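You operate a simulated robot arm through the tools that you are given. There is no shell and no other tool. Be economical: measure what you need, move in short steps, check, and stop when the job is done.

The job below is to be done with a simulated two-armed robot. You get a single attempt, and the scene is never put back.

## Task
Take the lid off the small grease tub and lay it down on the top of the grey bench.

Only the result counts: the job must be done as asked and must still hold three seconds after the hand-in. Knocking over, shifting, dropping, spilling or breaking anything else fails it. A push-on lid holds only when it is set on centred and level and pressed home; a screw cap is set on level and turned clockwise until tight.

## Robot
Two 7-joint arms with two-finger grippers on one trunk, on a base that drives. Base frame: it is fixed to the floor where the robot stands at the start and does not move with it; the origin is under the middle of the robot, x ahead of it, y to its left, z up; the surface under the hand at the start is at about z = 0.8. Units: m, rad, N and s.
The left shoulder is at the start at [0.078, 0.151, 0.963], the right one opposite. With the tool pointing down near the work surface each hand reaches from about 0.28 to 0.8 m from the robot's upright axis, wherever it stands, measured 20 degrees to its own side. Payload 2.54 kg a hand.
The TCP of each hand is the grasp point between the finger pads, 0.03 m short of the fingertips. In the tool frame z runs along the fingers and y along their closing line. The gripper opens to 0.116 m. The gripper's body begins 0.095 m behind the TCP.
Orientation is told as [roll, pitch, yaw] about the base's x, y, z axes, in that order, counted from this pose: with the fingers straight down and closing along the base's y, the tool's x points along the base's -x, its y along +y and its z along -z.

## Interface
- The arms move only by the tool move_arm. It takes "left_plan", "right_plan" or both (then of equal length, played together; a hand with none holds still); each is a list of rows, each an object (a shift or turn left out is 0, a gripper value left out holds the last) with "linear": the shift along the tool's x, y, z in units of 400 mm (1.0 is 400 mm), a list of three; "angular": the turn, a rotation vector about the tool's x, y, z in units of 120 degrees (1.0 is 120 degrees), a list of three; "jaw": the closure, from 0 (fully open) to 1 (shut). In form: [{"linear": [dx, dy, dz], "angular": [wx, wy, wz], "jaw": jaw}, ...]. A call has 1 to 10 rows; each row is the pose to reach, as a shift and turn from the pose commanded when the call began, along the tool's axes at that moment. A call with a number of a shift or a turn outside -1 to 1 is refused whole. Rows are played at 5 a second. More than 0.05 m and 0.15 rad between two rows, or a gripper value outside its range, and nothing of the call is played. Where a pose cannot be reached the arm comes as near as it can. A force on the tool above 40 N (or 10 N above the force at the start of the call, whichever is more), or a blocked arm, ends the call early, and 0.2 s more pass. Each finger travels about 0.072 m/s and halts on what it meets, pressing with about 34 N; the grip force reading is that of the motor and also rises with nothing between the fingers. The clock runs only during rows and for 0.2 s after the last one: add rows that repeat a pose to give the fingers time. It gives the time, the measured TCP pose, the force on the tool (base axes), the opening and the grip force at its end, in the units of the frame above (readings bear some noise), with the torque about the TCP (base axes, N m) and any sound that the robot's microphone picked up, and new pictures: "show" is both (left out), scene, wrist or none (wrist: the cameras of the hands that moved).
- Cameras (640 x 400 px; columns grow to the right, rows downward): "scene" is now at [0.16, 0.0013, 1.1344]; the picture's right is [0.00, -1.00, 0.00], its down [-0.06, -0.00, -1.00] and it looks along [1.00, 0.00, -0.06] (base axes); focal length 214 px, centre (320, 200). "left" rides on the left gripper at [0.069, 0.015, -0.122] in its tool frame; the picture's right is [-0.21, 0.98, 0.00], its down [-0.83, -0.18, -0.53] and it looks along [-0.52, -0.11, 0.85] (tool axes); focal length 251 px, centre (320, 200). "right" rides on the right gripper at [0.069, -0.015, -0.122] in its tool frame; the picture's right is [0.21, 0.98, 0.00], its down [-0.83, 0.18, -0.53] and it looks along [-0.52, 0.12, 0.85] (tool axes); focal length 251 px, centre (320, 200). There is no depth. A picture from a camera that has moved, and an enlarged one, comes with that camera's place and axes in the base frame and with its lens.
- slide_trunk(by): slides the trunk up (or, below 0, down) by that many m; the arms and the scene camera ride with it, the base frame stays. It gives what a move gives, with no picture.
- base_move(legs): drives the robot by 1 to 6 legs, each [ahead, left, turn to the left] in m, m and rad, along the robot's own axes; the way and the turn of a leg run together, so that a leg with both is an arc; at most 1.5 m and 3.142 rad a leg. The arms and the cameras ride along, it lands a little off, and it stops where it bumps. It gives what a move gives, and a new picture of the scene camera.
- head_to(pan, tilt): turns the head with the scene camera to pan (to the left, within 1.396 rad either way) and tilt (down, from -0.506 to 1.204), counted from straight ahead of the robot. It gives what a move gives, and a new picture of the scene camera.
- zoom(camera, box): a new picture of the part [left, top, right, bottom] of that camera's present view, enlarged. No time passes.
- close_job(): hands the job in; it is judged then, once.

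Work in short steps. Places have to be worked out from the pictures, the camera data and where the tool is seen: move nearer, look again, correct. Check each grasp and each placing, and mend what went wrong. You have 120 turns and 260 pictures in all, those below and enlarged ones among them. Open the grippers and draw the arms clear of the work before you hand the job in, unless the task says otherwise; then end with one line.

The tools are called after "Request:" as name(argument=value, ...) on one line, values as JSON. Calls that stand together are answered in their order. move_arm: Moves the arms, as the interface text tells. Its arguments: {"type":"object","properties":{"left_plan":{"type":"array","items":{"type":"object","properties":{"linear":{"type":"array","items":{"type":"number"}},"angular":{"type":"array","items":{"type":"number"}},"jaw":{"type":"number"}}}},"right_plan":{"type":"array","items":{"type":"object","properties":{"linear":{"type":"array","items":{"type":"number"}},"angular":{"type":"array","items":{"type":"number"}},"jaw":{"type":"number"}}}},"show":{"type":"string","enum":["both","scene","wrist","none"]}},"required":[]} The other tools are called the same way: slide_trunk (by) slides the trunk up or down; base_move (legs) drives the base; head_to (pan, tilt) turns the head that bears the scene camera; zoom (camera, box) takes an enlarged picture of a part of a camera's view; close_job () hands the job in.

At the start:

```text
time_s: 0.0
left_position: [0.3195, 0.0945, 1.131]
left_ee_rot: [-0.002, 0.0, 0.0]
left_force: [0.3, 0.2, -0.3]
left_torque: [0.03, -0.02, 0.01]
left_finger_gap: 0.116
left_grasp_force: 0.1
right_position: [0.4019, -0.266, 1.134]
right_ee_rot: [0.001, -0.002, -0.003]
right_force: [-1.1, -0.8, -0.5]
right_torque: [-0.03, 0.0, 0.0]
right_finger_gap: 0.116
right_grasp_force: 0.0
trunk travel left (down, up): [-0.2, 0.089]
robot x, y, heading: [0.0005, 0.0041, 0.003]
head pan, tilt: [0.002, 0.063]
```

scene: 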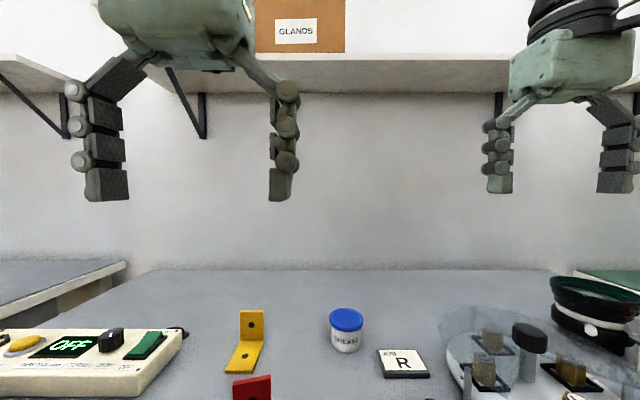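
right: 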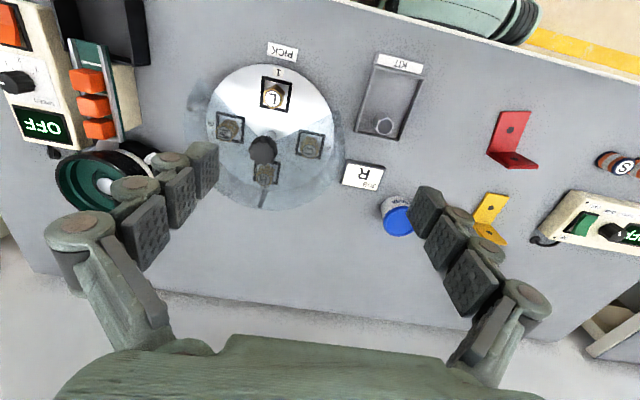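
left: 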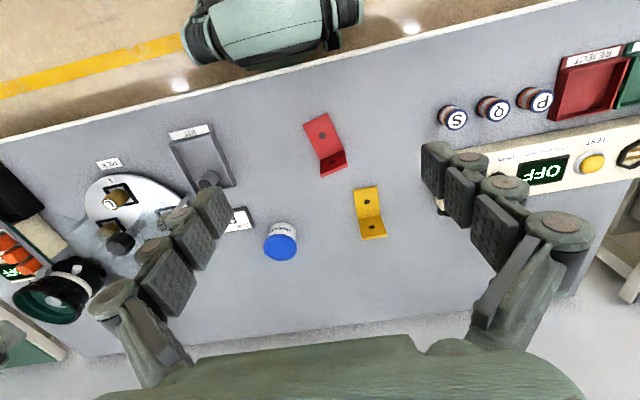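

The tub with the blue lid is about at [0.61, -0.055]; I'll enlarge it to see what kind of lid it has.

Request:
zoom(camera="scene", box=[300, 290, 400, 360])

Request:
zoom(camera="left", box=[220, 190, 340, 280])

Request:
head_to(pan=0, tilt=0.6)

```text
5.71 times, centred on (350, 325) of scene
camera zoom: at [0.16, 0.0013, 1.1344], right [0.0, -1.0, 0.0], down [-0.06, 0.0, -1.0], along [1.0, 0.0, -0.06], focal length 1226 px, centre (149, -514)
```

zoom: 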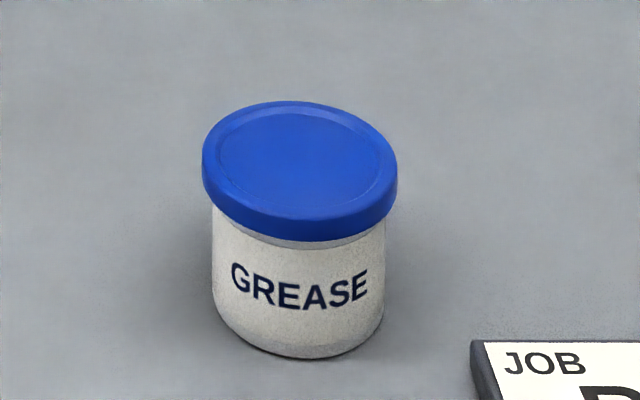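

```text
4.44 times, centred on (280, 235) of left
camera zoom: at [0.2505, 0.1097, 1.2523], right [0.21, 0.98, 0.0], down [0.83, -0.18, 0.53], along [0.52, -0.11, -0.85], focal length 1118 px, centre (498, 44)
```

zoom: 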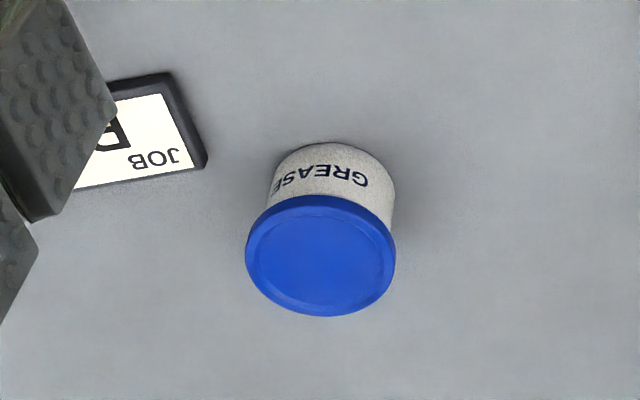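

```text
time_s: 1.0
left_position: [0.3195, 0.0948, 1.1326]
left_ee_rot: [-0.001, -0.002, 0.001]
left_force: [0.0, 0.2, 0.3]
left_torque: [0.0, -0.01, 0.01]
left_finger_gap: 0.116
left_grasp_force: 0.0
right_position: [0.4017, -0.2657, 1.135]
right_ee_rot: [0.0, -0.002, -0.002]
right_force: [-0.7, 0.3, -0.3]
right_torque: [0.01, -0.02, 0.01]
right_finger_gap: 0.1158
right_grasp_force: 0.1
trunk travel left (down, up): [-0.2, 0.089]
robot x, y, heading: [-0.0006, -0.0013, 0.001]
head pan, tilt: [0.0, 0.6]
camera scene: at [0.157, 0.0011, 1.085], right [0.0, -1.0, 0.0], down [-0.56, 0.0, -0.83], along [0.83, 0.0, -0.56], focal length 214 px, centre (320, 200)
```

scene: 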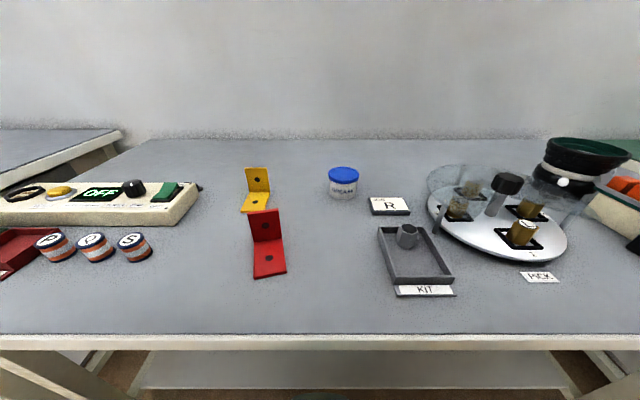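

The lid is smooth-sided and looks push-on, with its top at about z 0.845, centre [0.607, -0.057] and diameter about 0.073. I'll bring the right hand above it and shift the left hand aside.

Request:
move_arm(right_plan=[{"linear": [-0.064, 0.065, 0.042]}, {"linear": [-0.128, 0.13, 0.084]}, {"linear": [-0.192, 0.196, 0.126]}, {"linear": [-0.256, 0.261, 0.169]}, {"linear": [-0.32, 0.326, 0.211]}, {"linear": [-0.384, 0.392, 0.253]}, {"linear": [-0.448, 0.457, 0.295]}, {"linear": [-0.5125, 0.5225, 0.3375]}, {"linear": [-0.5125, 0.5225, 0.3375]}], left_plan=[{"linear": [0, 0.1, 0]}, {"linear": [0, 0.2, 0]}, {"linear": [0, 0.3, 0]}, {"linear": [0, 0.4, 0]}, {"linear": [0, 0.4, 0]}, {"linear": [0, 0.4, 0]}, {"linear": [0, 0.4, 0]}, {"linear": [0, 0.4, 0]}, {"linear": [0, 0.4, 0]}])

```text
time_s: 3.0
left_position: [0.3282, 0.2454, 1.1194]
left_ee_rot: [0.0, 0.001, 0.0]
left_force: [-0.3, -0.5, 0.3]
left_torque: [0.0, 0.01, 0.0]
left_finger_gap: 0.116
left_grasp_force: 0.1
left hand out of reach, approached as far as the arm can: row 4, 5, 6, 7, 8, 9
right_position: [0.5352, -0.1422, 1.0108]
right_ee_rot: [0.0, -0.003, -0.003]
right_force: [0.7, -0.3, -0.3]
right_torque: [0.02, 0.03, -0.04]
right_finger_gap: 0.1159
right_grasp_force: 0.1
right hand out of reach, approached as far as the arm can: row 5, 6, 7, 8, 9
trunk travel left (down, up): [-0.2, 0.089]
robot x, y, heading: [0.0031, -0.002, -0.003]
head pan, tilt: [0.0, 0.6]
camera scene: at [0.1569, 0.0011, 1.0849], right [0.0, -1.0, 0.0], down [-0.56, 0.0, -0.83], along [0.83, 0.0, -0.56], focal length 214 px, centre (320, 200)
camera right: at [0.4662, -0.1581, 1.1312], right [-0.21, 0.98, 0.0], down [0.83, 0.18, 0.54], along [0.52, 0.11, -0.84], focal length 251 px, centre (320, 200)
camera left: at [0.2586, 0.2607, 1.2399], right [0.21, 0.98, 0.0], down [0.83, -0.18, 0.53], along [0.52, -0.12, -0.85], focal length 251 px, centre (320, 200)
```

scene: 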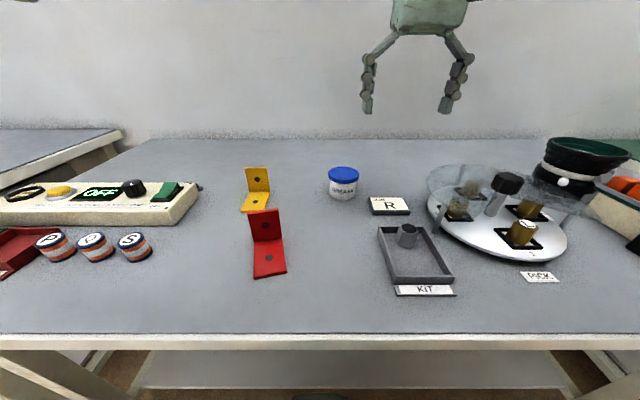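
right: 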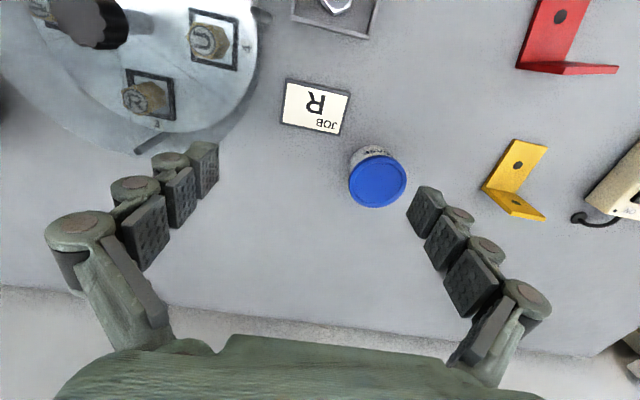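
left: 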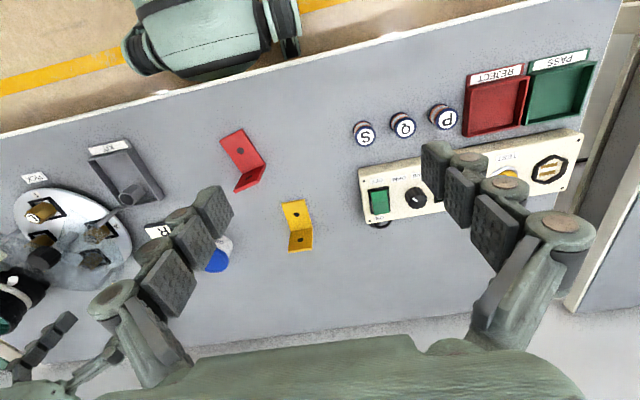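

The right hand ran out of reach at that height. I'll lower it first, since its reach is greater nearer the bench, and check how the commanded pose is counted.

Request:
move_arm(right_plan=[{"linear": [0, 0, 0.05]}, {"linear": [0, 0, 0.1]}, {"linear": [0, 0, 0.1]}], show="none")

```text
time_s: 3.8
left_position: [0.3276, 0.2447, 1.1196]
left_ee_rot: [0.001, -0.001, -0.001]
left_force: [-0.2, -0.3, 0.2]
left_torque: [0.02, 0.04, 0.01]
left_finger_gap: 0.1158
left_grasp_force: 0.1
right_position: [0.5373, -0.1431, 0.9663]
right_ee_rot: [0.0, -0.002, -0.002]
right_force: [0.0, -0.8, -0.1]
right_torque: [0.02, 0.0, 0.03]
right_finger_gap: 0.1158
right_grasp_force: 0.1
trunk travel left (down, up): [-0.2, 0.089]
robot x, y, heading: [-0.0007, 0.0021, -0.005]
head pan, tilt: [0.0, 0.6]
```

The commanded pose is the clipped one. Now I move over the lid at z about 0.93.

Request:
move_arm(right_plan=[{"linear": [-0.058, 0.072, 0.045]}, {"linear": [-0.116, 0.143, 0.09]}, {"linear": [-0.175, 0.215, 0.09]}, {"linear": [-0.175, 0.215, 0.09]}])

```text
time_s: 4.8
left_position: [0.3285, 0.2454, 1.1207]
left_ee_rot: [0.002, 0.001, 0.0]
left_force: [0.3, 0.1, 1.1]
left_torque: [-0.03, 0.0, 0.0]
left_finger_gap: 0.116
left_grasp_force: 0.1
right_position: [0.5497, -0.1315, 0.9563]
right_ee_rot: [-0.002, -0.002, 0.0]
right_force: [-0.8, -0.7, 0.3]
right_torque: [0.0, 0.02, -0.01]
right_finger_gap: 0.1157
right_grasp_force: 0.0
right hand out of reach, approached as far as the arm can: row 1, 2, 3, 4
trunk travel left (down, up): [-0.2, 0.089]
robot x, y, heading: [-0.0012, -0.0027, 0.0]
head pan, tilt: [0.0, 0.6]
camera scene: at [0.157, 0.0011, 1.0849], right [0.0, -1.0, 0.0], down [-0.56, 0.0, -0.83], along [0.83, 0.0, -0.56], focal length 214 px, centre (320, 200)
camera right: at [0.4797, -0.1467, 1.0779], right [-0.21, 0.98, 0.0], down [0.83, 0.18, 0.54], along [0.52, 0.11, -0.84], focal length 251 px, centre (320, 200)
```

scene: 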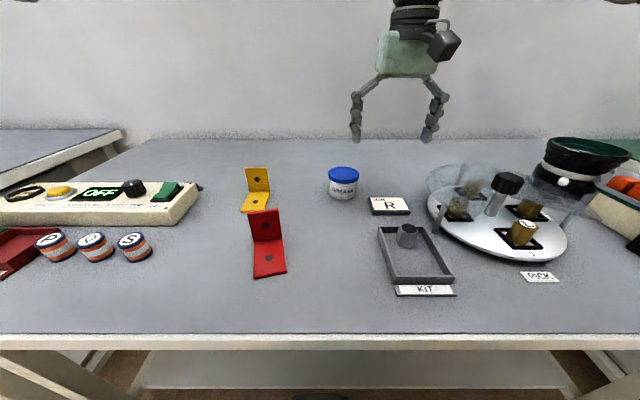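
right: 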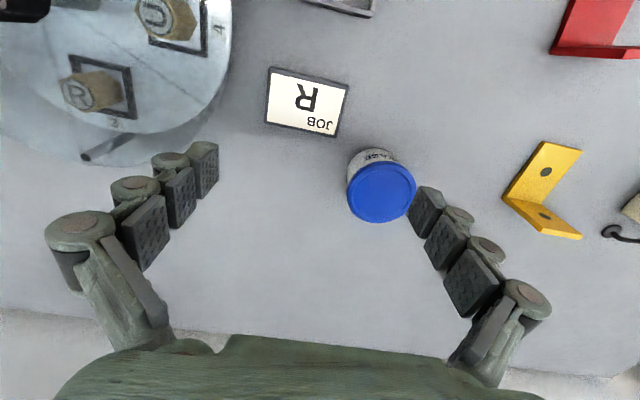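

Reach is short at this height; raising the trunk brings the shoulder level with the wrist, so I slide it up.

Request:
slide_trunk(by=0.08)

Request:
move_arm(right_plan=[{"linear": [-0.03, 0.03, 0.1]}, {"linear": [-0.06, 0.08, 0.19]}, {"linear": [-0.1, 0.14, 0.24]}, {"linear": [-0.14, 0.185, 0.265]}, {"linear": [-0.14, 0.185, 0.265]}])

```text
time_s: 5.9
left_position: [0.3288, 0.2457, 1.1994]
left_ee_rot: [0.001, 0.0, 0.001]
left_force: [-0.4, 0.1, 0.1]
left_torque: [-0.01, 0.02, 0.01]
left_finger_gap: 0.1159
left_grasp_force: 0.0
right_position: [0.5483, -0.1309, 1.0371]
right_ee_rot: [0.0, -0.002, -0.003]
right_force: [0.0, 0.2, -0.1]
right_torque: [0.0, -0.01, 0.03]
right_finger_gap: 0.116
right_grasp_force: 0.1
trunk travel left (down, up): [-0.28, 0.009]
robot x, y, heading: [0.0001, -0.0, -0.005]
head pan, tilt: [0.0, 0.6]
```

```text
time_s: 7.1
left_position: [0.3277, 0.2449, 1.1987]
left_ee_rot: [0.0, 0.001, 0.001]
left_force: [-0.5, 0.1, -0.6]
left_torque: [-0.01, -0.03, -0.02]
left_finger_gap: 0.1162
left_grasp_force: 0.1
right_position: [0.5644, -0.1176, 0.9311]
right_ee_rot: [0.001, -0.004, -0.002]
right_force: [0.5, 0.0, -0.8]
right_torque: [0.0, -0.02, 0.01]
right_finger_gap: 0.1164
right_grasp_force: 0.0
right hand out of reach, approached as far as the arm can: row 1, 2, 3, 4, 5
trunk travel left (down, up): [-0.28, 0.009]
robot x, y, heading: [-0.0004, 0.0003, -0.0]
head pan, tilt: [0.0, 0.6]
camera scene: at [0.157, 0.0011, 1.1649], right [0.0, -1.0, 0.0], down [-0.56, 0.0, -0.83], along [0.83, 0.0, -0.56], focal length 214 px, centre (320, 200)
camera right: at [0.4931, -0.1335, 1.0517], right [-0.21, 0.98, 0.0], down [0.82, 0.18, 0.54], along [0.52, 0.12, -0.84], focal length 251 px, centre (320, 200)
```

scene: 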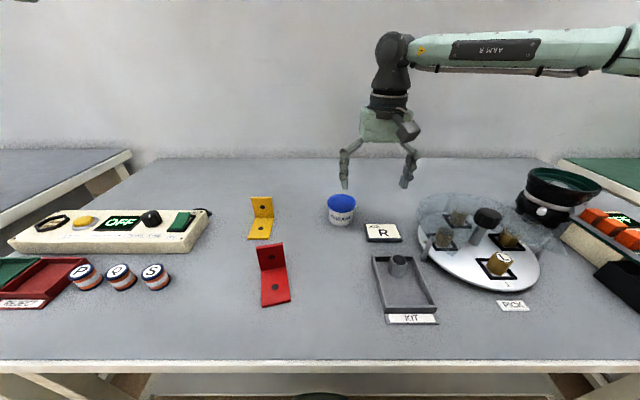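
right: 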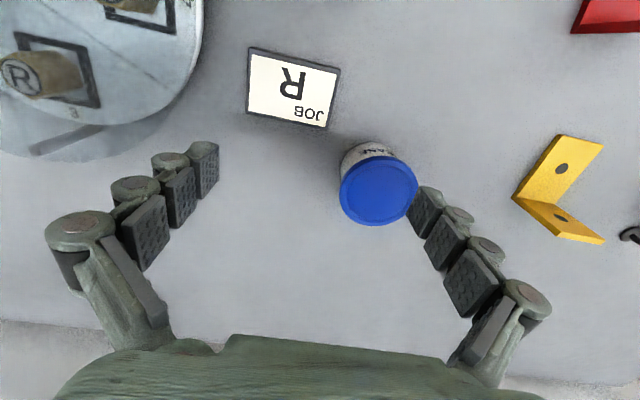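

Still short of reach. I look down to see how much room there is between robot and bench before driving nearer.

Request:
head_to(pan=0, tilt=1.2)

```text
time_s: 8.1
left_position: [0.3276, 0.2459, 1.2001]
left_ee_rot: [0.0, 0.0, 0.001]
left_force: [0.1, 0.5, 0.8]
left_torque: [0.0, 0.03, 0.0]
left_finger_gap: 0.116
left_grasp_force: 0.0
right_position: [0.5629, -0.118, 0.9305]
right_ee_rot: [0.002, -0.001, -0.002]
right_force: [-0.2, 0.1, -0.1]
right_torque: [0.02, 0.0, 0.01]
right_finger_gap: 0.1159
right_grasp_force: 0.2
trunk travel left (down, up): [-0.28, 0.009]
robot x, y, heading: [-0.0012, -0.0012, -0.005]
head pan, tilt: [0.0, 1.201]
camera scene: at [0.1246, 0.0011, 1.1203], right [0.0, -1.0, 0.0], down [-0.93, 0.0, -0.36], along [0.36, 0.0, -0.93], focal length 214 px, centre (320, 200)
```

scene: 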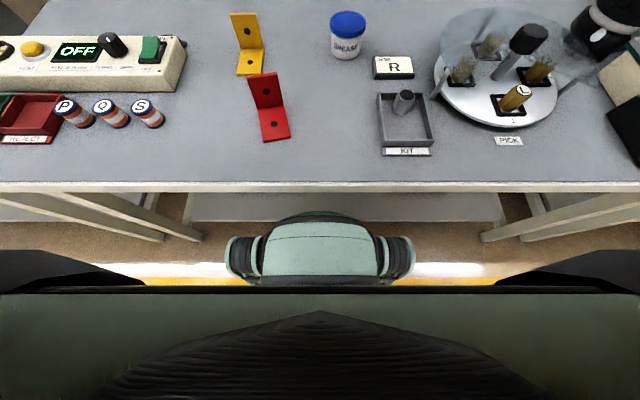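

The base already reaches under the bench, so driving ahead is risky. I test whether the hand reaches further when lower.

Request:
move_arm(right_plan=[{"linear": [0, 0, 0.03]}, {"linear": [0, 0, 0.05]}, {"linear": [0, 0.06, 0.05]}, {"linear": [-0.04, 0.1, 0.05]}, {"linear": [-0.08, 0.14, 0.05]}, {"linear": [-0.08, 0.14, 0.05]}], show="none")

```text
time_s: 9.5
left_position: [0.3282, 0.2455, 1.1976]
left_ee_rot: [0.0, 0.001, 0.0]
left_force: [-0.2, 0.2, -0.6]
left_torque: [0.03, 0.02, 0.01]
left_finger_gap: 0.116
left_grasp_force: 0.1
right_position: [0.554, -0.1125, 0.9161]
right_ee_rot: [0.001, -0.001, -0.002]
right_force: [0.1, 0.8, -0.6]
right_torque: [-0.01, 0.0, -0.04]
right_finger_gap: 0.1162
right_grasp_force: 0.0
right hand out of reach, approached as far as the arm can: row 3, 4, 5, 6
trunk travel left (down, up): [-0.28, 0.009]
robot x, y, heading: [0.0013, -0.0008, -0.002]
head pan, tilt: [0.0, 1.201]
```

The limit is on moving leftward, so I turn the base left to bring the tub to the right hand's side; the fingertips (z 0.886) clear the lid and brackets.

Request:
base_move(legs=[[0, 0, 0.22]])

Request:
head_to(pan=-0.2, tilt=0.75)

```text
time_s: 10.7
left_position: [0.2669, 0.3116, 1.199]
left_ee_rot: [0.002, 0.0, 0.22]
left_force: [-0.1, 0.3, 0.0]
left_torque: [-0.04, -0.03, -0.02]
left_finger_gap: 0.1159
left_grasp_force: 0.1
right_position: [0.5664, 0.0117, 0.9152]
right_ee_rot: [0.001, 0.0, 0.218]
right_force: [0.1, -0.2, 0.3]
right_torque: [0.02, -0.01, 0.0]
right_finger_gap: 0.1161
right_grasp_force: 0.0
trunk travel left (down, up): [-0.28, 0.009]
robot x, y, heading: [0.0011, -0.0015, 0.221]
head pan, tilt: [0.0, 1.201]
camera scene: at [0.1214, 0.0284, 1.1203], right [0.22, -0.98, 0.0], down [-0.91, -0.2, -0.36], along [0.35, 0.08, -0.93], focal length 214 px, centre (320, 200)
```

scene: 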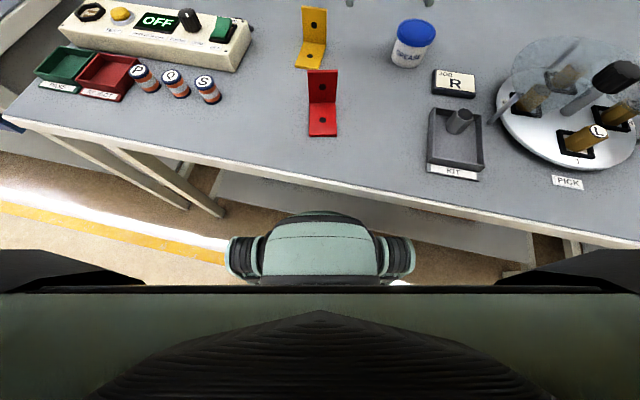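

```text
time_s: 11.6
left_position: [0.2658, 0.3117, 1.2001]
left_ee_rot: [-0.001, 0.001, 0.221]
left_force: [-0.1, 0.2, -0.4]
left_torque: [0.01, -0.01, -0.01]
left_finger_gap: 0.1162
left_grasp_force: 0.1
right_position: [0.5662, 0.0114, 0.9162]
right_ee_rot: [0.001, -0.001, 0.22]
right_force: [-0.6, 0.5, 0.3]
right_torque: [0.01, 0.02, 0.0]
right_finger_gap: 0.1161
right_grasp_force: 0.1
trunk travel left (down, up): [-0.28, 0.009]
robot x, y, heading: [0.0018, -0.0013, 0.218]
head pan, tilt: [-0.201, 0.75]
camera scene: at [0.1498, 0.0176, 1.1519], right [0.02, -1.0, 0.0], down [-0.68, -0.01, -0.73], along [0.73, 0.01, -0.68], focal length 214 px, centre (320, 200)
```

scene: 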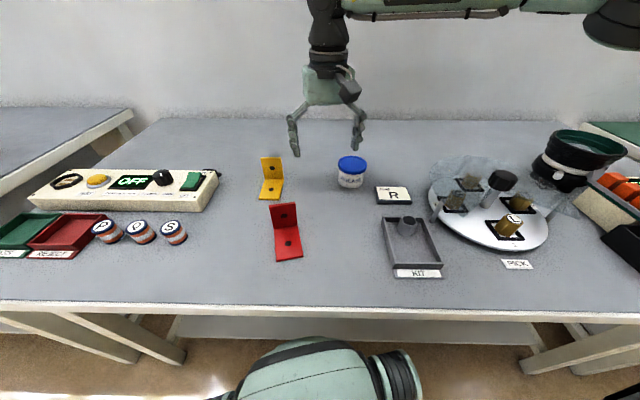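

Now centring the right hand over the lid at the same height, for a closer look.

Request:
move_arm(right_plan=[{"linear": [-0.02, -0.063, 0]}, {"linear": [-0.042, -0.126, 0]}, {"linear": [-0.062, -0.189, 0]}, {"linear": [-0.062, -0.189, 0]}])

```text
time_s: 12.6
left_position: [0.2665, 0.3114, 1.1986]
left_ee_rot: [0.0, -0.001, 0.221]
left_force: [-0.2, -0.4, 0.0]
left_torque: [0.0, -0.02, -0.02]
left_finger_gap: 0.1159
left_grasp_force: 0.0
right_position: [0.6066, -0.0557, 0.917]
right_ee_rot: [0.002, -0.002, 0.219]
right_force: [0.1, -0.6, -0.3]
right_torque: [-0.02, 0.01, -0.01]
right_finger_gap: 0.1159
right_grasp_force: 0.0
trunk travel left (down, up): [-0.28, 0.009]
robot x, y, heading: [-0.0001, 0.0003, 0.219]
head pan, tilt: [-0.201, 0.75]
camera scene: at [0.1498, 0.0177, 1.152], right [0.02, -1.0, 0.0], down [-0.68, -0.01, -0.73], along [0.73, 0.01, -0.68], focal length 214 px, centre (320, 200)
camera right: at [0.5419, -0.0852, 1.0373], right [-0.42, 0.91, 0.0], down [0.77, 0.35, 0.54], along [0.49, 0.23, -0.84], focal length 251 px, centre (320, 200)
```

scene: 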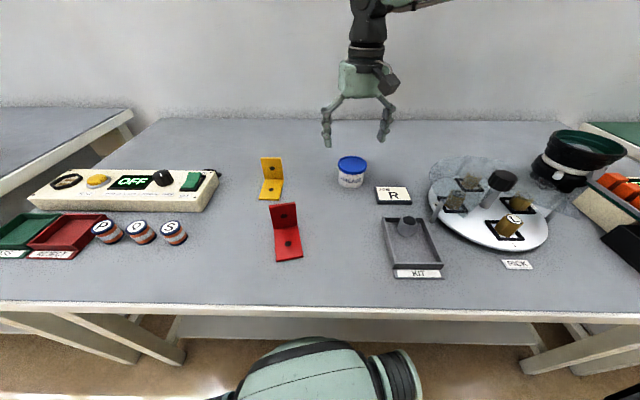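
right: 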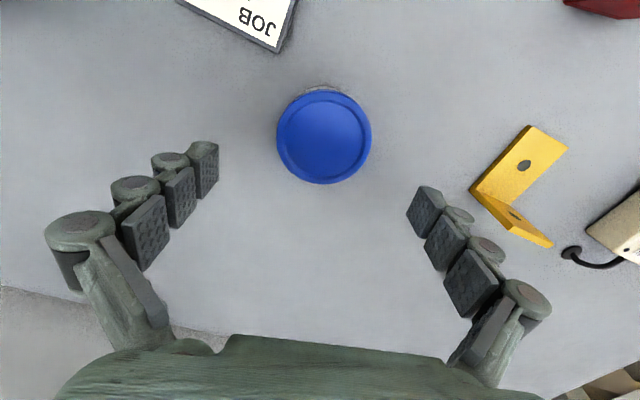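

Reach is fine now. The lid centre is about 9 mm nearer than the TCP and 2 mm left, so I shift and go down 30 mm to check.

Request:
move_arm(right_plan=[{"linear": [0.02, 0.005, 0.03]}, {"linear": [0.02, 0.005, 0.075]}, {"linear": [0.02, 0.005, 0.075]}])

Request:
zoom(camera="scene", box=[302, 110, 402, 200])

```text
time_s: 13.4
left_position: [0.2664, 0.311, 1.1987]
left_ee_rot: [0.001, -0.001, 0.218]
left_force: [0.1, 0.9, 0.0]
left_torque: [0.01, -0.02, -0.01]
left_finger_gap: 0.1161
left_grasp_force: 0.1
right_position: [0.5971, -0.0553, 0.8869]
right_ee_rot: [0.0, -0.005, 0.218]
right_force: [-0.8, -0.7, 0.0]
right_torque: [-0.01, -0.01, 0.02]
right_finger_gap: 0.1159
right_grasp_force: 0.0
trunk travel left (down, up): [-0.28, 0.009]
robot x, y, heading: [-0.0023, -0.0028, 0.222]
head pan, tilt: [-0.201, 0.75]
camera scene: at [0.1497, 0.0176, 1.152], right [0.02, -1.0, 0.0], down [-0.68, -0.01, -0.73], along [0.73, 0.01, -0.68], focal length 214 px, centre (320, 200)
camera right: at [0.532, -0.0862, 1.0074], right [-0.42, 0.91, 0.0], down [0.77, 0.35, 0.54], along [0.49, 0.23, -0.84], focal length 251 px, centre (320, 200)
```

scene: 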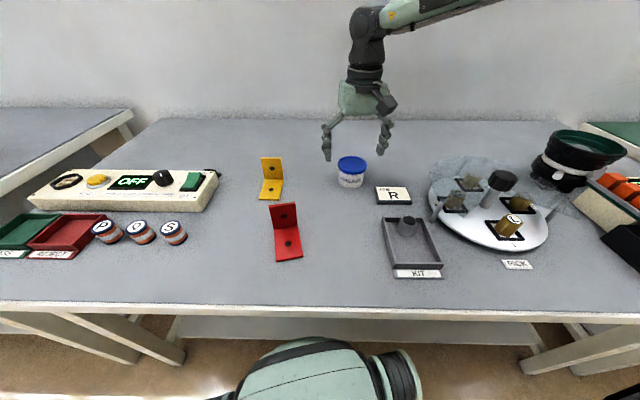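
right: 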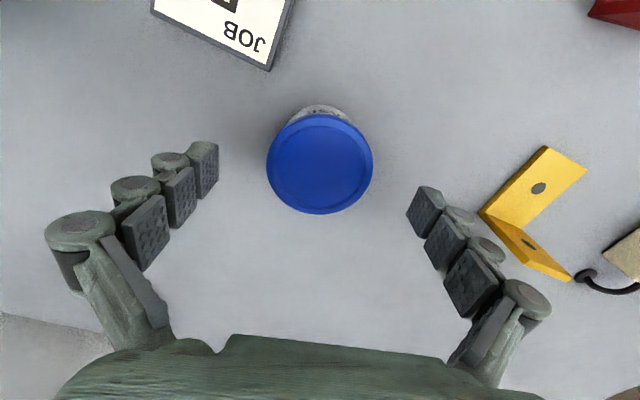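

```text
4.44 times, centred on (352, 155) of scene
camera zoom: at [0.1497, 0.0176, 1.152], right [0.02, -1.0, 0.0], down [-0.68, -0.01, -0.73], along [0.73, 0.01, -0.68], focal length 953 px, centre (178, 400)
```

zoom: 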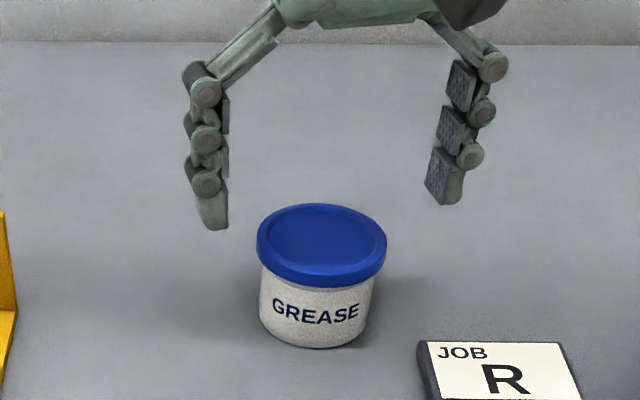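

Triangulating both views: lid top about z 0.85, centred within 1–2 mm. I go down 20 mm so the tips cover the lid's rim, then close.

Request:
move_arm(right_plan=[{"linear": [0.0035, 0.001, 0.025]}, {"linear": [0.0035, 0.001, 0.05]}, {"linear": [0.0035, 0.001, 0.05]}])

Request:
zoom(camera="scene", box=[322, 130, 382, 200])

```text
time_s: 14.2
left_position: [0.267, 0.3114, 1.1986]
left_ee_rot: [0.002, 0.0, 0.219]
left_force: [0.0, 0.4, -0.4]
left_torque: [-0.02, 0.02, 0.01]
left_finger_gap: 0.116
left_grasp_force: 0.1
right_position: [0.5964, -0.0556, 0.8642]
right_ee_rot: [0.001, -0.003, 0.219]
right_force: [-0.1, 0.3, 0.3]
right_torque: [0.03, 0.01, 0.01]
right_finger_gap: 0.1162
right_grasp_force: 0.1
trunk travel left (down, up): [-0.28, 0.009]
robot x, y, heading: [0.0029, 0.0001, 0.227]
head pan, tilt: [-0.201, 0.75]
camera scene: at [0.1498, 0.0176, 1.152], right [0.02, -1.0, 0.0], down [-0.68, -0.01, -0.73], along [0.73, 0.01, -0.68], focal length 214 px, centre (320, 200)
camera right: at [0.5313, -0.0862, 0.9866], right [-0.42, 0.91, 0.0], down [0.77, 0.35, 0.54], along [0.49, 0.23, -0.84], focal length 251 px, centre (320, 200)
```

scene: 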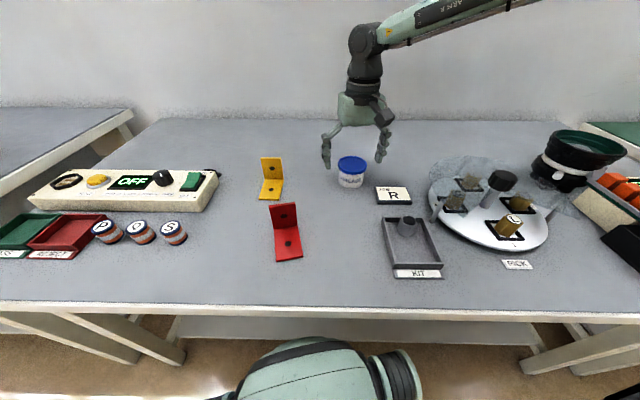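
right: 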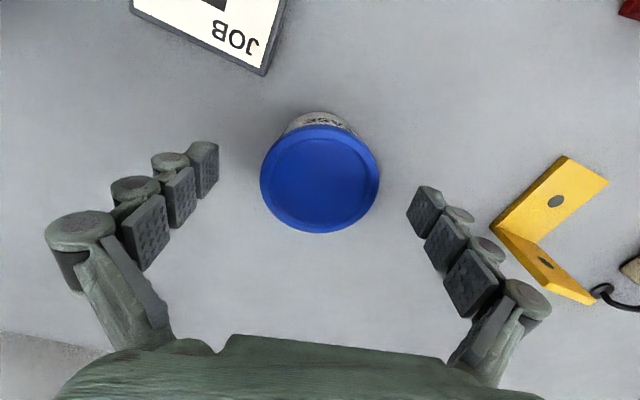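

```text
5.71 times, centred on (352, 165) of scene
camera zoom: at [0.1498, 0.0176, 1.152], right [0.02, -1.0, 0.0], down [-0.68, -0.01, -0.73], along [0.73, 0.01, -0.68], focal length 1226 px, centre (137, 400)
```

zoom: 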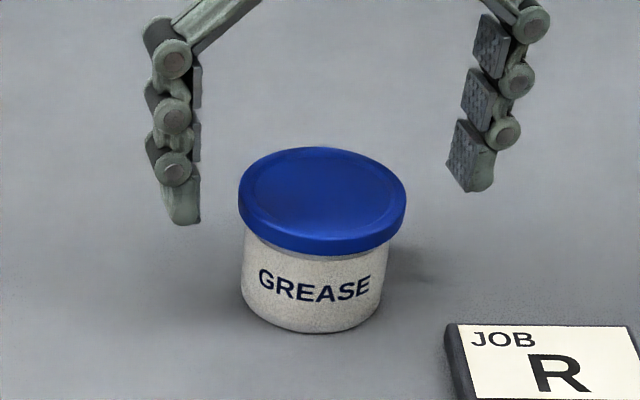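

The fingertips engage about 8 mm of the lid rim; I lower 4 mm more and close gently on it.

Request:
move_arm(right_plan=[{"linear": [0, -0.001, 0.01], "jaw": 0.0}, {"linear": [0, -0.001, 0.01], "jaw": 0.25}, {"linear": [0, -0.001, 0.01], "jaw": 0.33}, {"linear": [0, -0.001, 0.01], "jaw": 0.37}, {"linear": [0, -0.001, 0.01], "jaw": 0.41}, {"linear": [0, -0.001, 0.01], "jaw": 0.45}])

Request:
zoom(camera="scene", box=[322, 130, 382, 200])

```text
time_s: 15.6
left_position: [0.2675, 0.3113, 1.1994]
left_ee_rot: [0.001, 0.0, 0.22]
left_force: [0.4, -0.6, -0.7]
left_torque: [-0.01, -0.01, 0.04]
left_finger_gap: 0.1162
left_grasp_force: 0.1
right_position: [0.5955, -0.0558, 0.8621]
right_ee_rot: [0.003, -0.003, 0.218]
right_force: [-0.3, 1.8, 2.5]
right_torque: [0.09, 0.04, 0.0]
right_finger_gap: 0.0721
right_grasp_force: 33.9
trunk travel left (down, up): [-0.28, 0.009]
robot x, y, heading: [0.0022, 0.0029, 0.22]
head pan, tilt: [-0.201, 0.75]
camera scene: at [0.1495, 0.0178, 1.1521], right [0.02, -1.0, 0.0], down [-0.68, -0.01, -0.73], along [0.73, 0.01, -0.68], focal length 214 px, centre (320, 200)
camera right: at [0.5318, -0.0868, 0.9832], right [-0.42, 0.91, 0.0], down [0.77, 0.35, 0.54], along [0.49, 0.23, -0.84], focal length 251 px, centre (320, 200)
```

scene: 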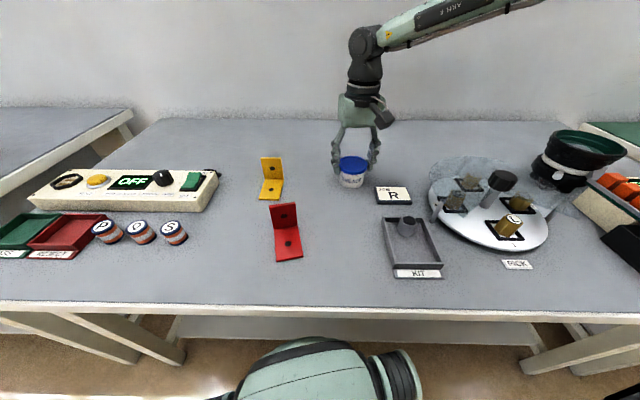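
right: 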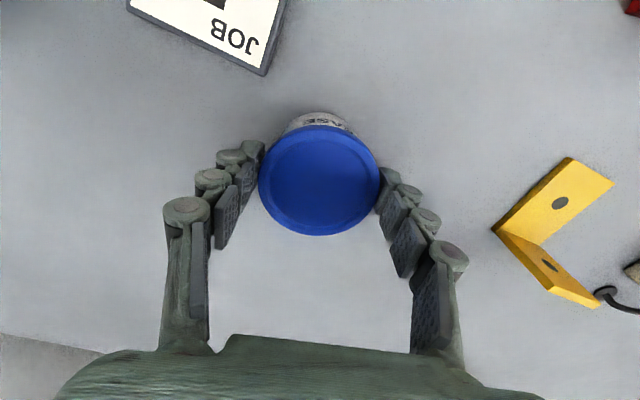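

```text
5.71 times, centred on (352, 165) of scene
camera zoom: at [0.1495, 0.0178, 1.1521], right [0.02, -1.0, 0.0], down [-0.68, -0.01, -0.73], along [0.73, 0.01, -0.68], focal length 1226 px, centre (137, 400)
```

zoom: 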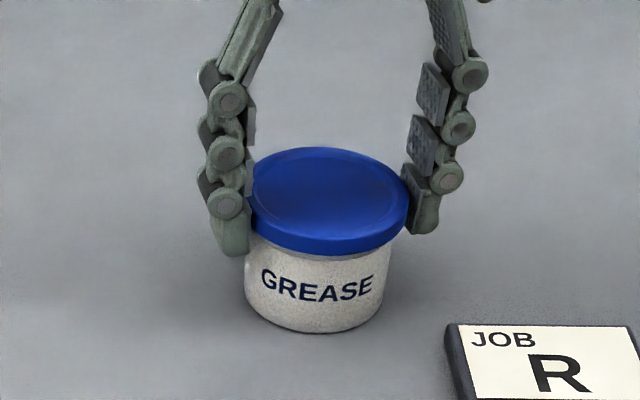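

The lid is firmly gripped (0.072 m, 34 N). I now lift just 4 mm to see whether the lid parts or the tub comes along.

Request:
move_arm(right_plan=[{"linear": [0, 0, -0.005], "jaw": 0.45}, {"linear": [0, 0, -0.01], "jaw": 0.45}, {"linear": [0, 0, -0.01], "jaw": 0.45}], show="none")

Request:
zoom(camera="scene", box=[322, 130, 382, 200])

```text
time_s: 16.4
left_position: [0.2669, 0.3108, 1.2002]
left_ee_rot: [0.0, 0.0, 0.22]
left_force: [0.3, 0.0, 0.6]
left_torque: [0.03, -0.03, 0.0]
left_finger_gap: 0.1162
left_grasp_force: 0.1
right_position: [0.5966, -0.0566, 0.8652]
right_ee_rot: [0.001, -0.002, 0.218]
right_force: [0.0, 0.6, -1.3]
right_torque: [-0.01, -0.01, 0.02]
right_finger_gap: 0.0718
right_grasp_force: 33.7
trunk travel left (down, up): [-0.28, 0.009]
robot x, y, heading: [-0.003, 0.0006, 0.219]
head pan, tilt: [-0.201, 0.75]
```

```text
5.71 times, centred on (352, 165) of scene
camera zoom: at [0.1499, 0.0176, 1.152], right [0.02, -1.0, 0.0], down [-0.68, -0.01, -0.73], along [0.73, 0.01, -0.68], focal length 1226 px, centre (137, 400)
```

zoom: 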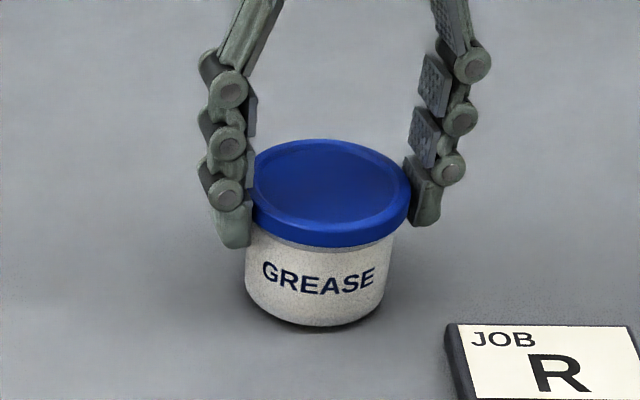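

The whole tub came up with the lid (about 0.2 kg), so it needs the second hand. I'll lift it clear in the air toward the robot, and meanwhile start yawing the left hand so it can grip the tub body sideways.

Request:
move_arm(right_plan=[{"linear": [0, 0, -0.04]}, {"linear": [0, 0, -0.09]}, {"linear": [0.03, 0.01, -0.14]}, {"linear": [0.07, 0.02, -0.19]}, {"linear": [0.11, 0.03, -0.24]}, {"linear": [0.16, 0.045, -0.29]}, {"linear": [0.21, 0.06, -0.34]}, {"linear": [0.26, 0.075, -0.38]}, {"linear": [0.3, 0.0875, -0.42]}, {"linear": [0.3, 0.0875, -0.42]}], left_plan=[{"angular": [0, 0, -0.07]}, {"angular": [0, 0, -0.14]}, {"angular": [0, 0, -0.21]}, {"angular": [0, 0, -0.28]}, {"angular": [0, 0, -0.35]}, {"angular": [0, 0, -0.42]}, {"angular": [0, 0, -0.49]}, {"angular": [0, 0, -0.56]}, {"angular": [0, 0, -0.63]}, {"angular": [0, 0, -0.7]}])

```text
time_s: 18.6
left_position: [0.2681, 0.3126, 1.1999]
left_ee_rot: [0.0, 0.0, 1.69]
left_force: [-0.6, -0.3, 0.1]
left_torque: [0.02, -0.03, 0.02]
left_finger_gap: 0.116
left_grasp_force: 0.0
right_position: [0.4715, -0.0479, 1.033]
right_ee_rot: [0.001, -0.002, 0.219]
right_force: [-0.3, 0.1, -1.9]
right_torque: [-0.02, 0.0, 0.0]
right_finger_gap: 0.072
right_grasp_force: 33.7
trunk travel left (down, up): [-0.28, 0.009]
robot x, y, heading: [-0.0011, -0.0012, 0.216]
head pan, tilt: [-0.201, 0.75]
camera scene: at [0.1501, 0.0175, 1.1519], right [0.02, -1.0, 0.0], down [-0.68, -0.01, -0.73], along [0.73, 0.01, -0.68], focal length 214 px, centre (320, 200)
camera right: at [0.4071, -0.0781, 1.1535], right [-0.42, 0.91, 0.0], down [0.77, 0.35, 0.54], along [0.49, 0.23, -0.84], focal length 251 px, centre (320, 200)
camera left: at [0.2597, 0.2408, 1.3197], right [-1.0, 0.1, 0.0], down [0.08, 0.84, 0.53], along [0.05, 0.53, -0.85], focal length 251 px, centre (320, 200)
```

scene: 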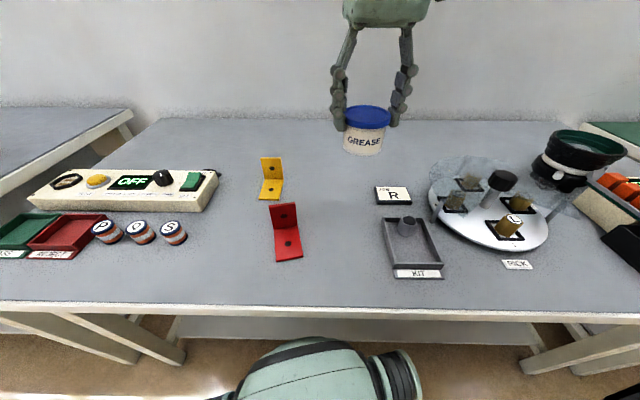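
right: 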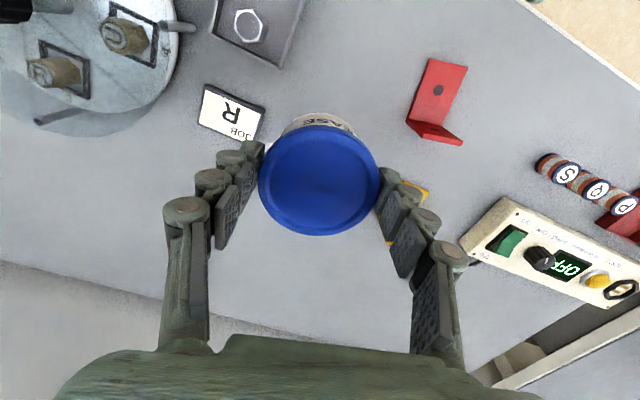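
left: 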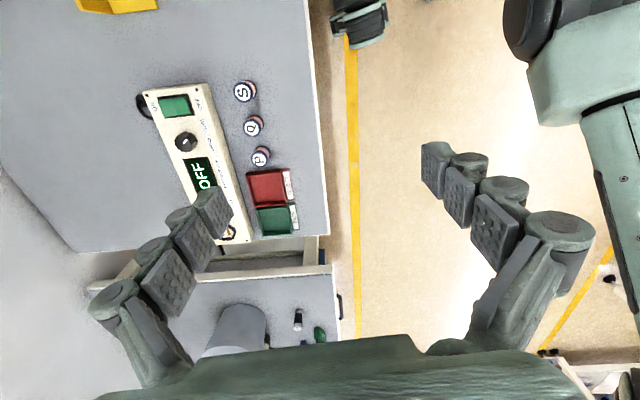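

The tub is safely held in the air. Next I tilt the left hand so its fingers point to the right, about 15° below horizontal, camera on top.

Request:
move_arm(left_plan=[{"angular": [0, 0.07, 0]}, {"angular": [0, 0.14, 0]}, {"angular": [0, 0.21, 0]}, {"angular": [0, 0.28, 0]}, {"angular": [0, 0.35, 0]}, {"angular": [0, 0.42, 0]}, {"angular": [0, 0.49, 0]}, {"angular": [0, 0.56, 0]}, {"angular": [0, 0.63, 0]}, {"angular": [0, 0.63, 0]}])

```text
time_s: 20.8
left_position: [0.2665, 0.3112, 1.2007]
left_ee_rot: [-0.006, 1.321, 1.682]
left_force: [-0.4, -0.4, -0.3]
left_torque: [-0.04, 0.0, 0.0]
left_finger_gap: 0.1162
left_grasp_force: 0.0
right_position: [0.4714, -0.0479, 1.0318]
right_ee_rot: [0.002, -0.003, 0.218]
right_force: [0.1, 0.0, -1.4]
right_torque: [-0.01, -0.04, -0.04]
right_finger_gap: 0.0719
right_grasp_force: 33.8
trunk travel left (down, up): [-0.28, 0.009]
robot x, y, heading: [-0.0004, 0.0018, 0.217]
head pan, tilt: [-0.201, 0.75]
camera scene: at [0.15, 0.0175, 1.152], right [0.02, -1.0, 0.0], down [-0.68, -0.01, -0.73], along [0.73, 0.01, -0.68], focal length 214 px, centre (320, 200)
camera left: at [0.2392, 0.4097, 1.2952], right [-0.98, -0.06, -0.21], down [0.1, 0.74, -0.67], along [0.19, -0.67, -0.71], focal length 251 px, centre (320, 200)
```

scene: 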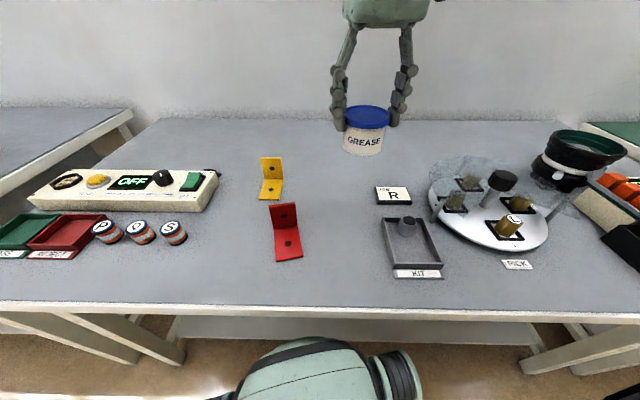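
left: 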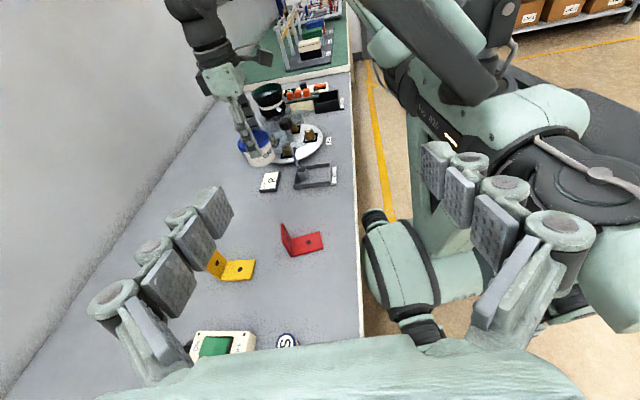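

The left hand reaches this orientation well. I bring it to a stand-off 0.13 m left of the tub, on the line of its fingers.

Request:
move_arm(left_plan=[{"linear": [-0.033, -0.046, 0.08]}, {"linear": [-0.066, -0.091, 0.16]}, {"linear": [-0.099, -0.137, 0.24]}, {"linear": [-0.132, -0.182, 0.32]}, {"linear": [-0.164, -0.228, 0.4]}, {"linear": [-0.197, -0.273, 0.48]}, {"linear": [-0.23, -0.319, 0.56]}, {"linear": [-0.263, -0.364, 0.64]}, {"linear": [-0.296, -0.41, 0.72]}, {"linear": [-0.296, -0.41, 0.72]}])

```text
time_s: 23.0
left_position: [0.4594, 0.0828, 1.0139]
left_ee_rot: [-0.001, 1.319, 1.683]
left_force: [-0.1, 1.3, -0.4]
left_torque: [0.01, -0.01, 0.0]
left_finger_gap: 0.1159
left_grasp_force: 0.0
right_position: [0.4718, -0.0474, 1.0324]
right_ee_rot: [0.003, -0.001, 0.218]
right_force: [-0.5, 0.1, -0.6]
right_torque: [-0.01, 0.01, 0.01]
right_finger_gap: 0.0721
right_grasp_force: 33.8
trunk travel left (down, up): [-0.28, 0.009]
robot x, y, heading: [-0.0063, 0.0014, 0.222]
head pan, tilt: [-0.201, 0.75]
camera scene: at [0.1498, 0.0176, 1.152], right [0.02, -1.0, 0.0], down [-0.68, -0.01, -0.73], along [0.73, 0.01, -0.68], focal length 214 px, centre (320, 200)
camera left: at [0.433, 0.1813, 1.1101], right [-0.98, -0.06, -0.21], down [0.1, 0.74, -0.67], along [0.19, -0.67, -0.71], focal length 251 px, centre (320, 200)
```

scene: 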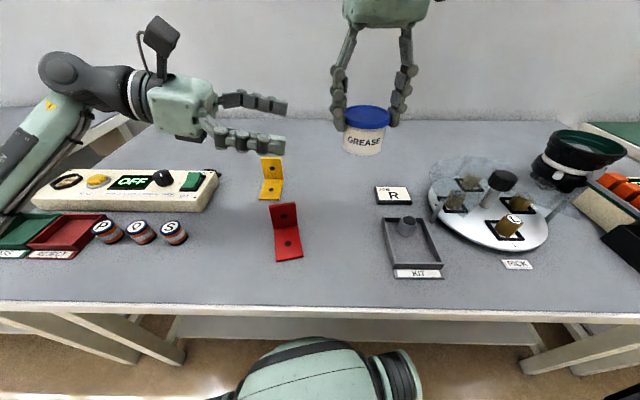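
left: 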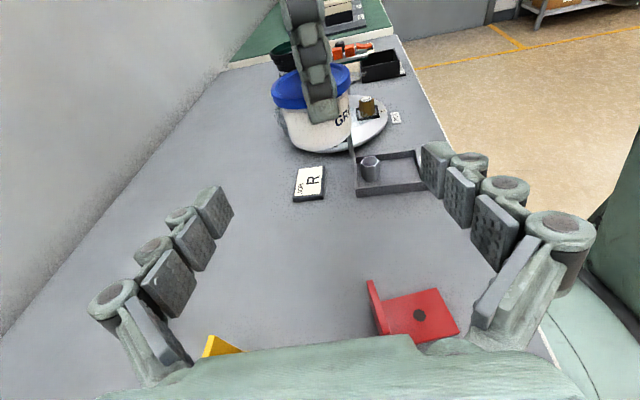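

Alignment looks right: the tub body lies between the open fingers on the tool axis. I advance 0.118 m along the fingers.

Request:
move_arm(left_plan=[{"linear": [0, 0, 0.05]}, {"linear": [0, 0, 0.1]}, {"linear": [0, 0, 0.15]}, {"linear": [0, 0, 0.2]}, {"linear": [0, 0, 0.25]}, {"linear": [0, 0, 0.295]}, {"linear": [0, 0, 0.295]}])

Request:
zoom(camera="scene", box=[280, 60, 440, 180])

```text
time_s: 24.6
left_position: [0.4746, -0.0314, 0.9844]
left_ee_rot: [-0.004, 1.32, 1.683]
left_force: [-0.1, -0.4, 0.3]
left_torque: [-0.01, -0.01, -0.03]
left_finger_gap: 0.1161
left_grasp_force: 0.0
right_position: [0.4719, -0.0481, 1.0324]
right_ee_rot: [0.002, -0.003, 0.22]
right_force: [0.5, -0.3, -1.5]
right_torque: [0.06, 0.0, -0.03]
right_finger_gap: 0.0716
right_grasp_force: 33.4
trunk travel left (down, up): [-0.28, 0.009]
robot x, y, heading: [-0.0026, 0.0005, 0.22]
head pan, tilt: [-0.201, 0.75]
camera scene: at [0.1499, 0.0176, 1.152], right [0.02, -1.0, 0.0], down [-0.68, -0.01, -0.73], along [0.73, 0.01, -0.68], focal length 214 px, centre (320, 200)
camera left: at [0.4465, 0.0673, 1.0802], right [-0.98, -0.06, -0.21], down [0.1, 0.74, -0.67], along [0.19, -0.67, -0.71], focal length 251 px, centre (320, 200)
```

scene: 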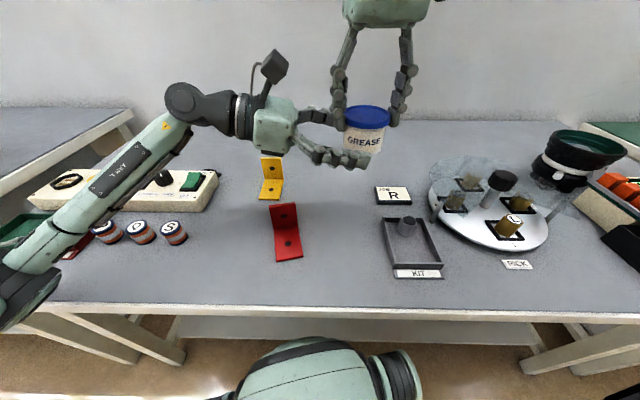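
left: 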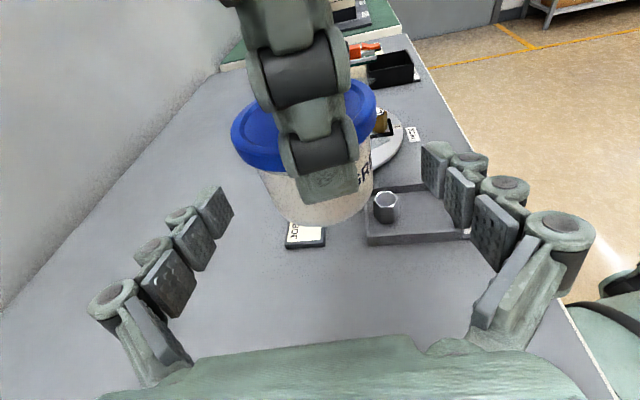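

```text
3.33 times, centred on (360, 120) of scene
camera zoom: at [0.1499, 0.0176, 1.152], right [0.02, -1.0, 0.0], down [-0.68, -0.01, -0.73], along [0.73, 0.01, -0.68], focal length 715 px, centre (187, 467)
```

zoom: 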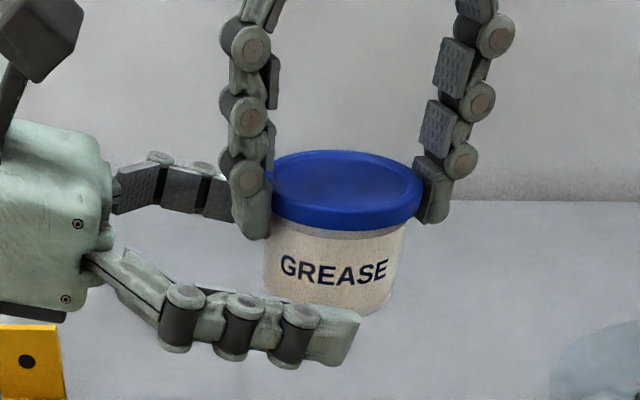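

Comparing rays, the tub body spans z 0.969–1.011 and the left finger line is about 8 mm low, with side alignment within a couple of mm. I raise 6 mm and close gradually on the body.

Request:
move_arm(left_plan=[{"linear": [0.0145, 0, -0.004], "jaw": 0}, {"linear": [0.0145, 0, -0.004], "jaw": 0.3}, {"linear": [0.0145, 0, -0.004], "jaw": 0.36}, {"linear": [0.0145, 0, -0.004], "jaw": 0.4}, {"linear": [0.0145, 0, -0.004], "jaw": 0.43}, {"linear": [0.0145, 0, -0.004], "jaw": 0.46}, {"linear": [0.0145, 0, -0.004], "jaw": 0.5}, {"linear": [0.0145, 0, -0.004], "jaw": 0.5}])

Request:
zoom(camera="scene", box=[280, 60, 440, 180])

```text
time_s: 26.4
left_position: [0.4722, -0.0309, 0.9894]
left_ee_rot: [0.002, 1.32, 1.686]
left_force: [2.1, 1.8, -1.1]
left_torque: [-0.03, 0.12, 0.06]
left_finger_gap: 0.0627
left_grasp_force: 34.2
right_position: [0.4714, -0.0483, 1.033]
right_ee_rot: [0.002, -0.002, 0.218]
right_force: [-3.2, -1.9, -1.1]
right_torque: [-0.01, 0.02, 0.01]
right_finger_gap: 0.072
right_grasp_force: 34.0
trunk travel left (down, up): [-0.28, 0.009]
robot x, y, heading: [0.0013, 0.0035, 0.218]
head pan, tilt: [-0.201, 0.75]
heard: snap
camera scene: at [0.1499, 0.0176, 1.152], right [0.02, -1.0, 0.0], down [-0.68, -0.01, -0.73], along [0.73, 0.01, -0.68], focal length 214 px, centre (320, 200)
camera left: at [0.4456, 0.0674, 1.0856], right [-0.98, -0.06, -0.21], down [0.1, 0.74, -0.67], along [0.19, -0.67, -0.72], focal length 251 px, centre (320, 200)
```

scene: 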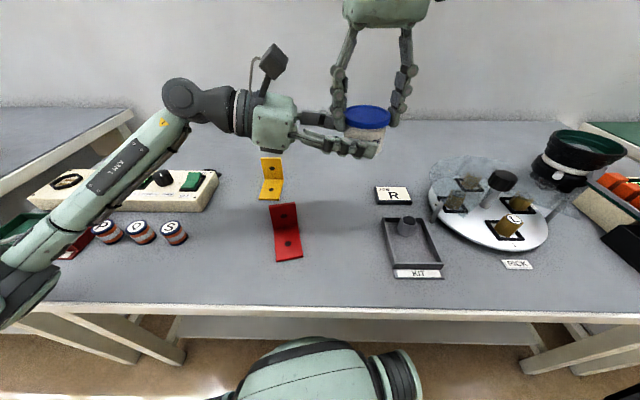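
left: 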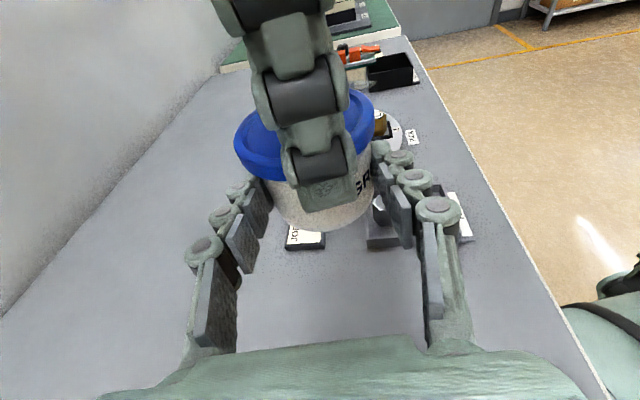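

```text
3.33 times, centred on (360, 120) of scene
camera zoom: at [0.1499, 0.0176, 1.152], right [0.02, -1.0, 0.0], down [-0.68, -0.01, -0.73], along [0.73, 0.01, -0.68], focal length 715 px, centre (187, 467)
```

zoom: 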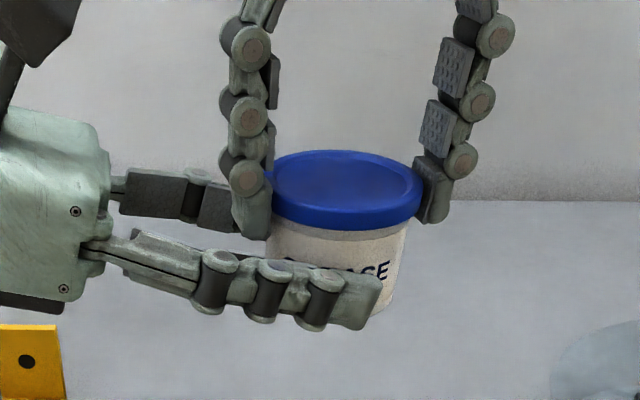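

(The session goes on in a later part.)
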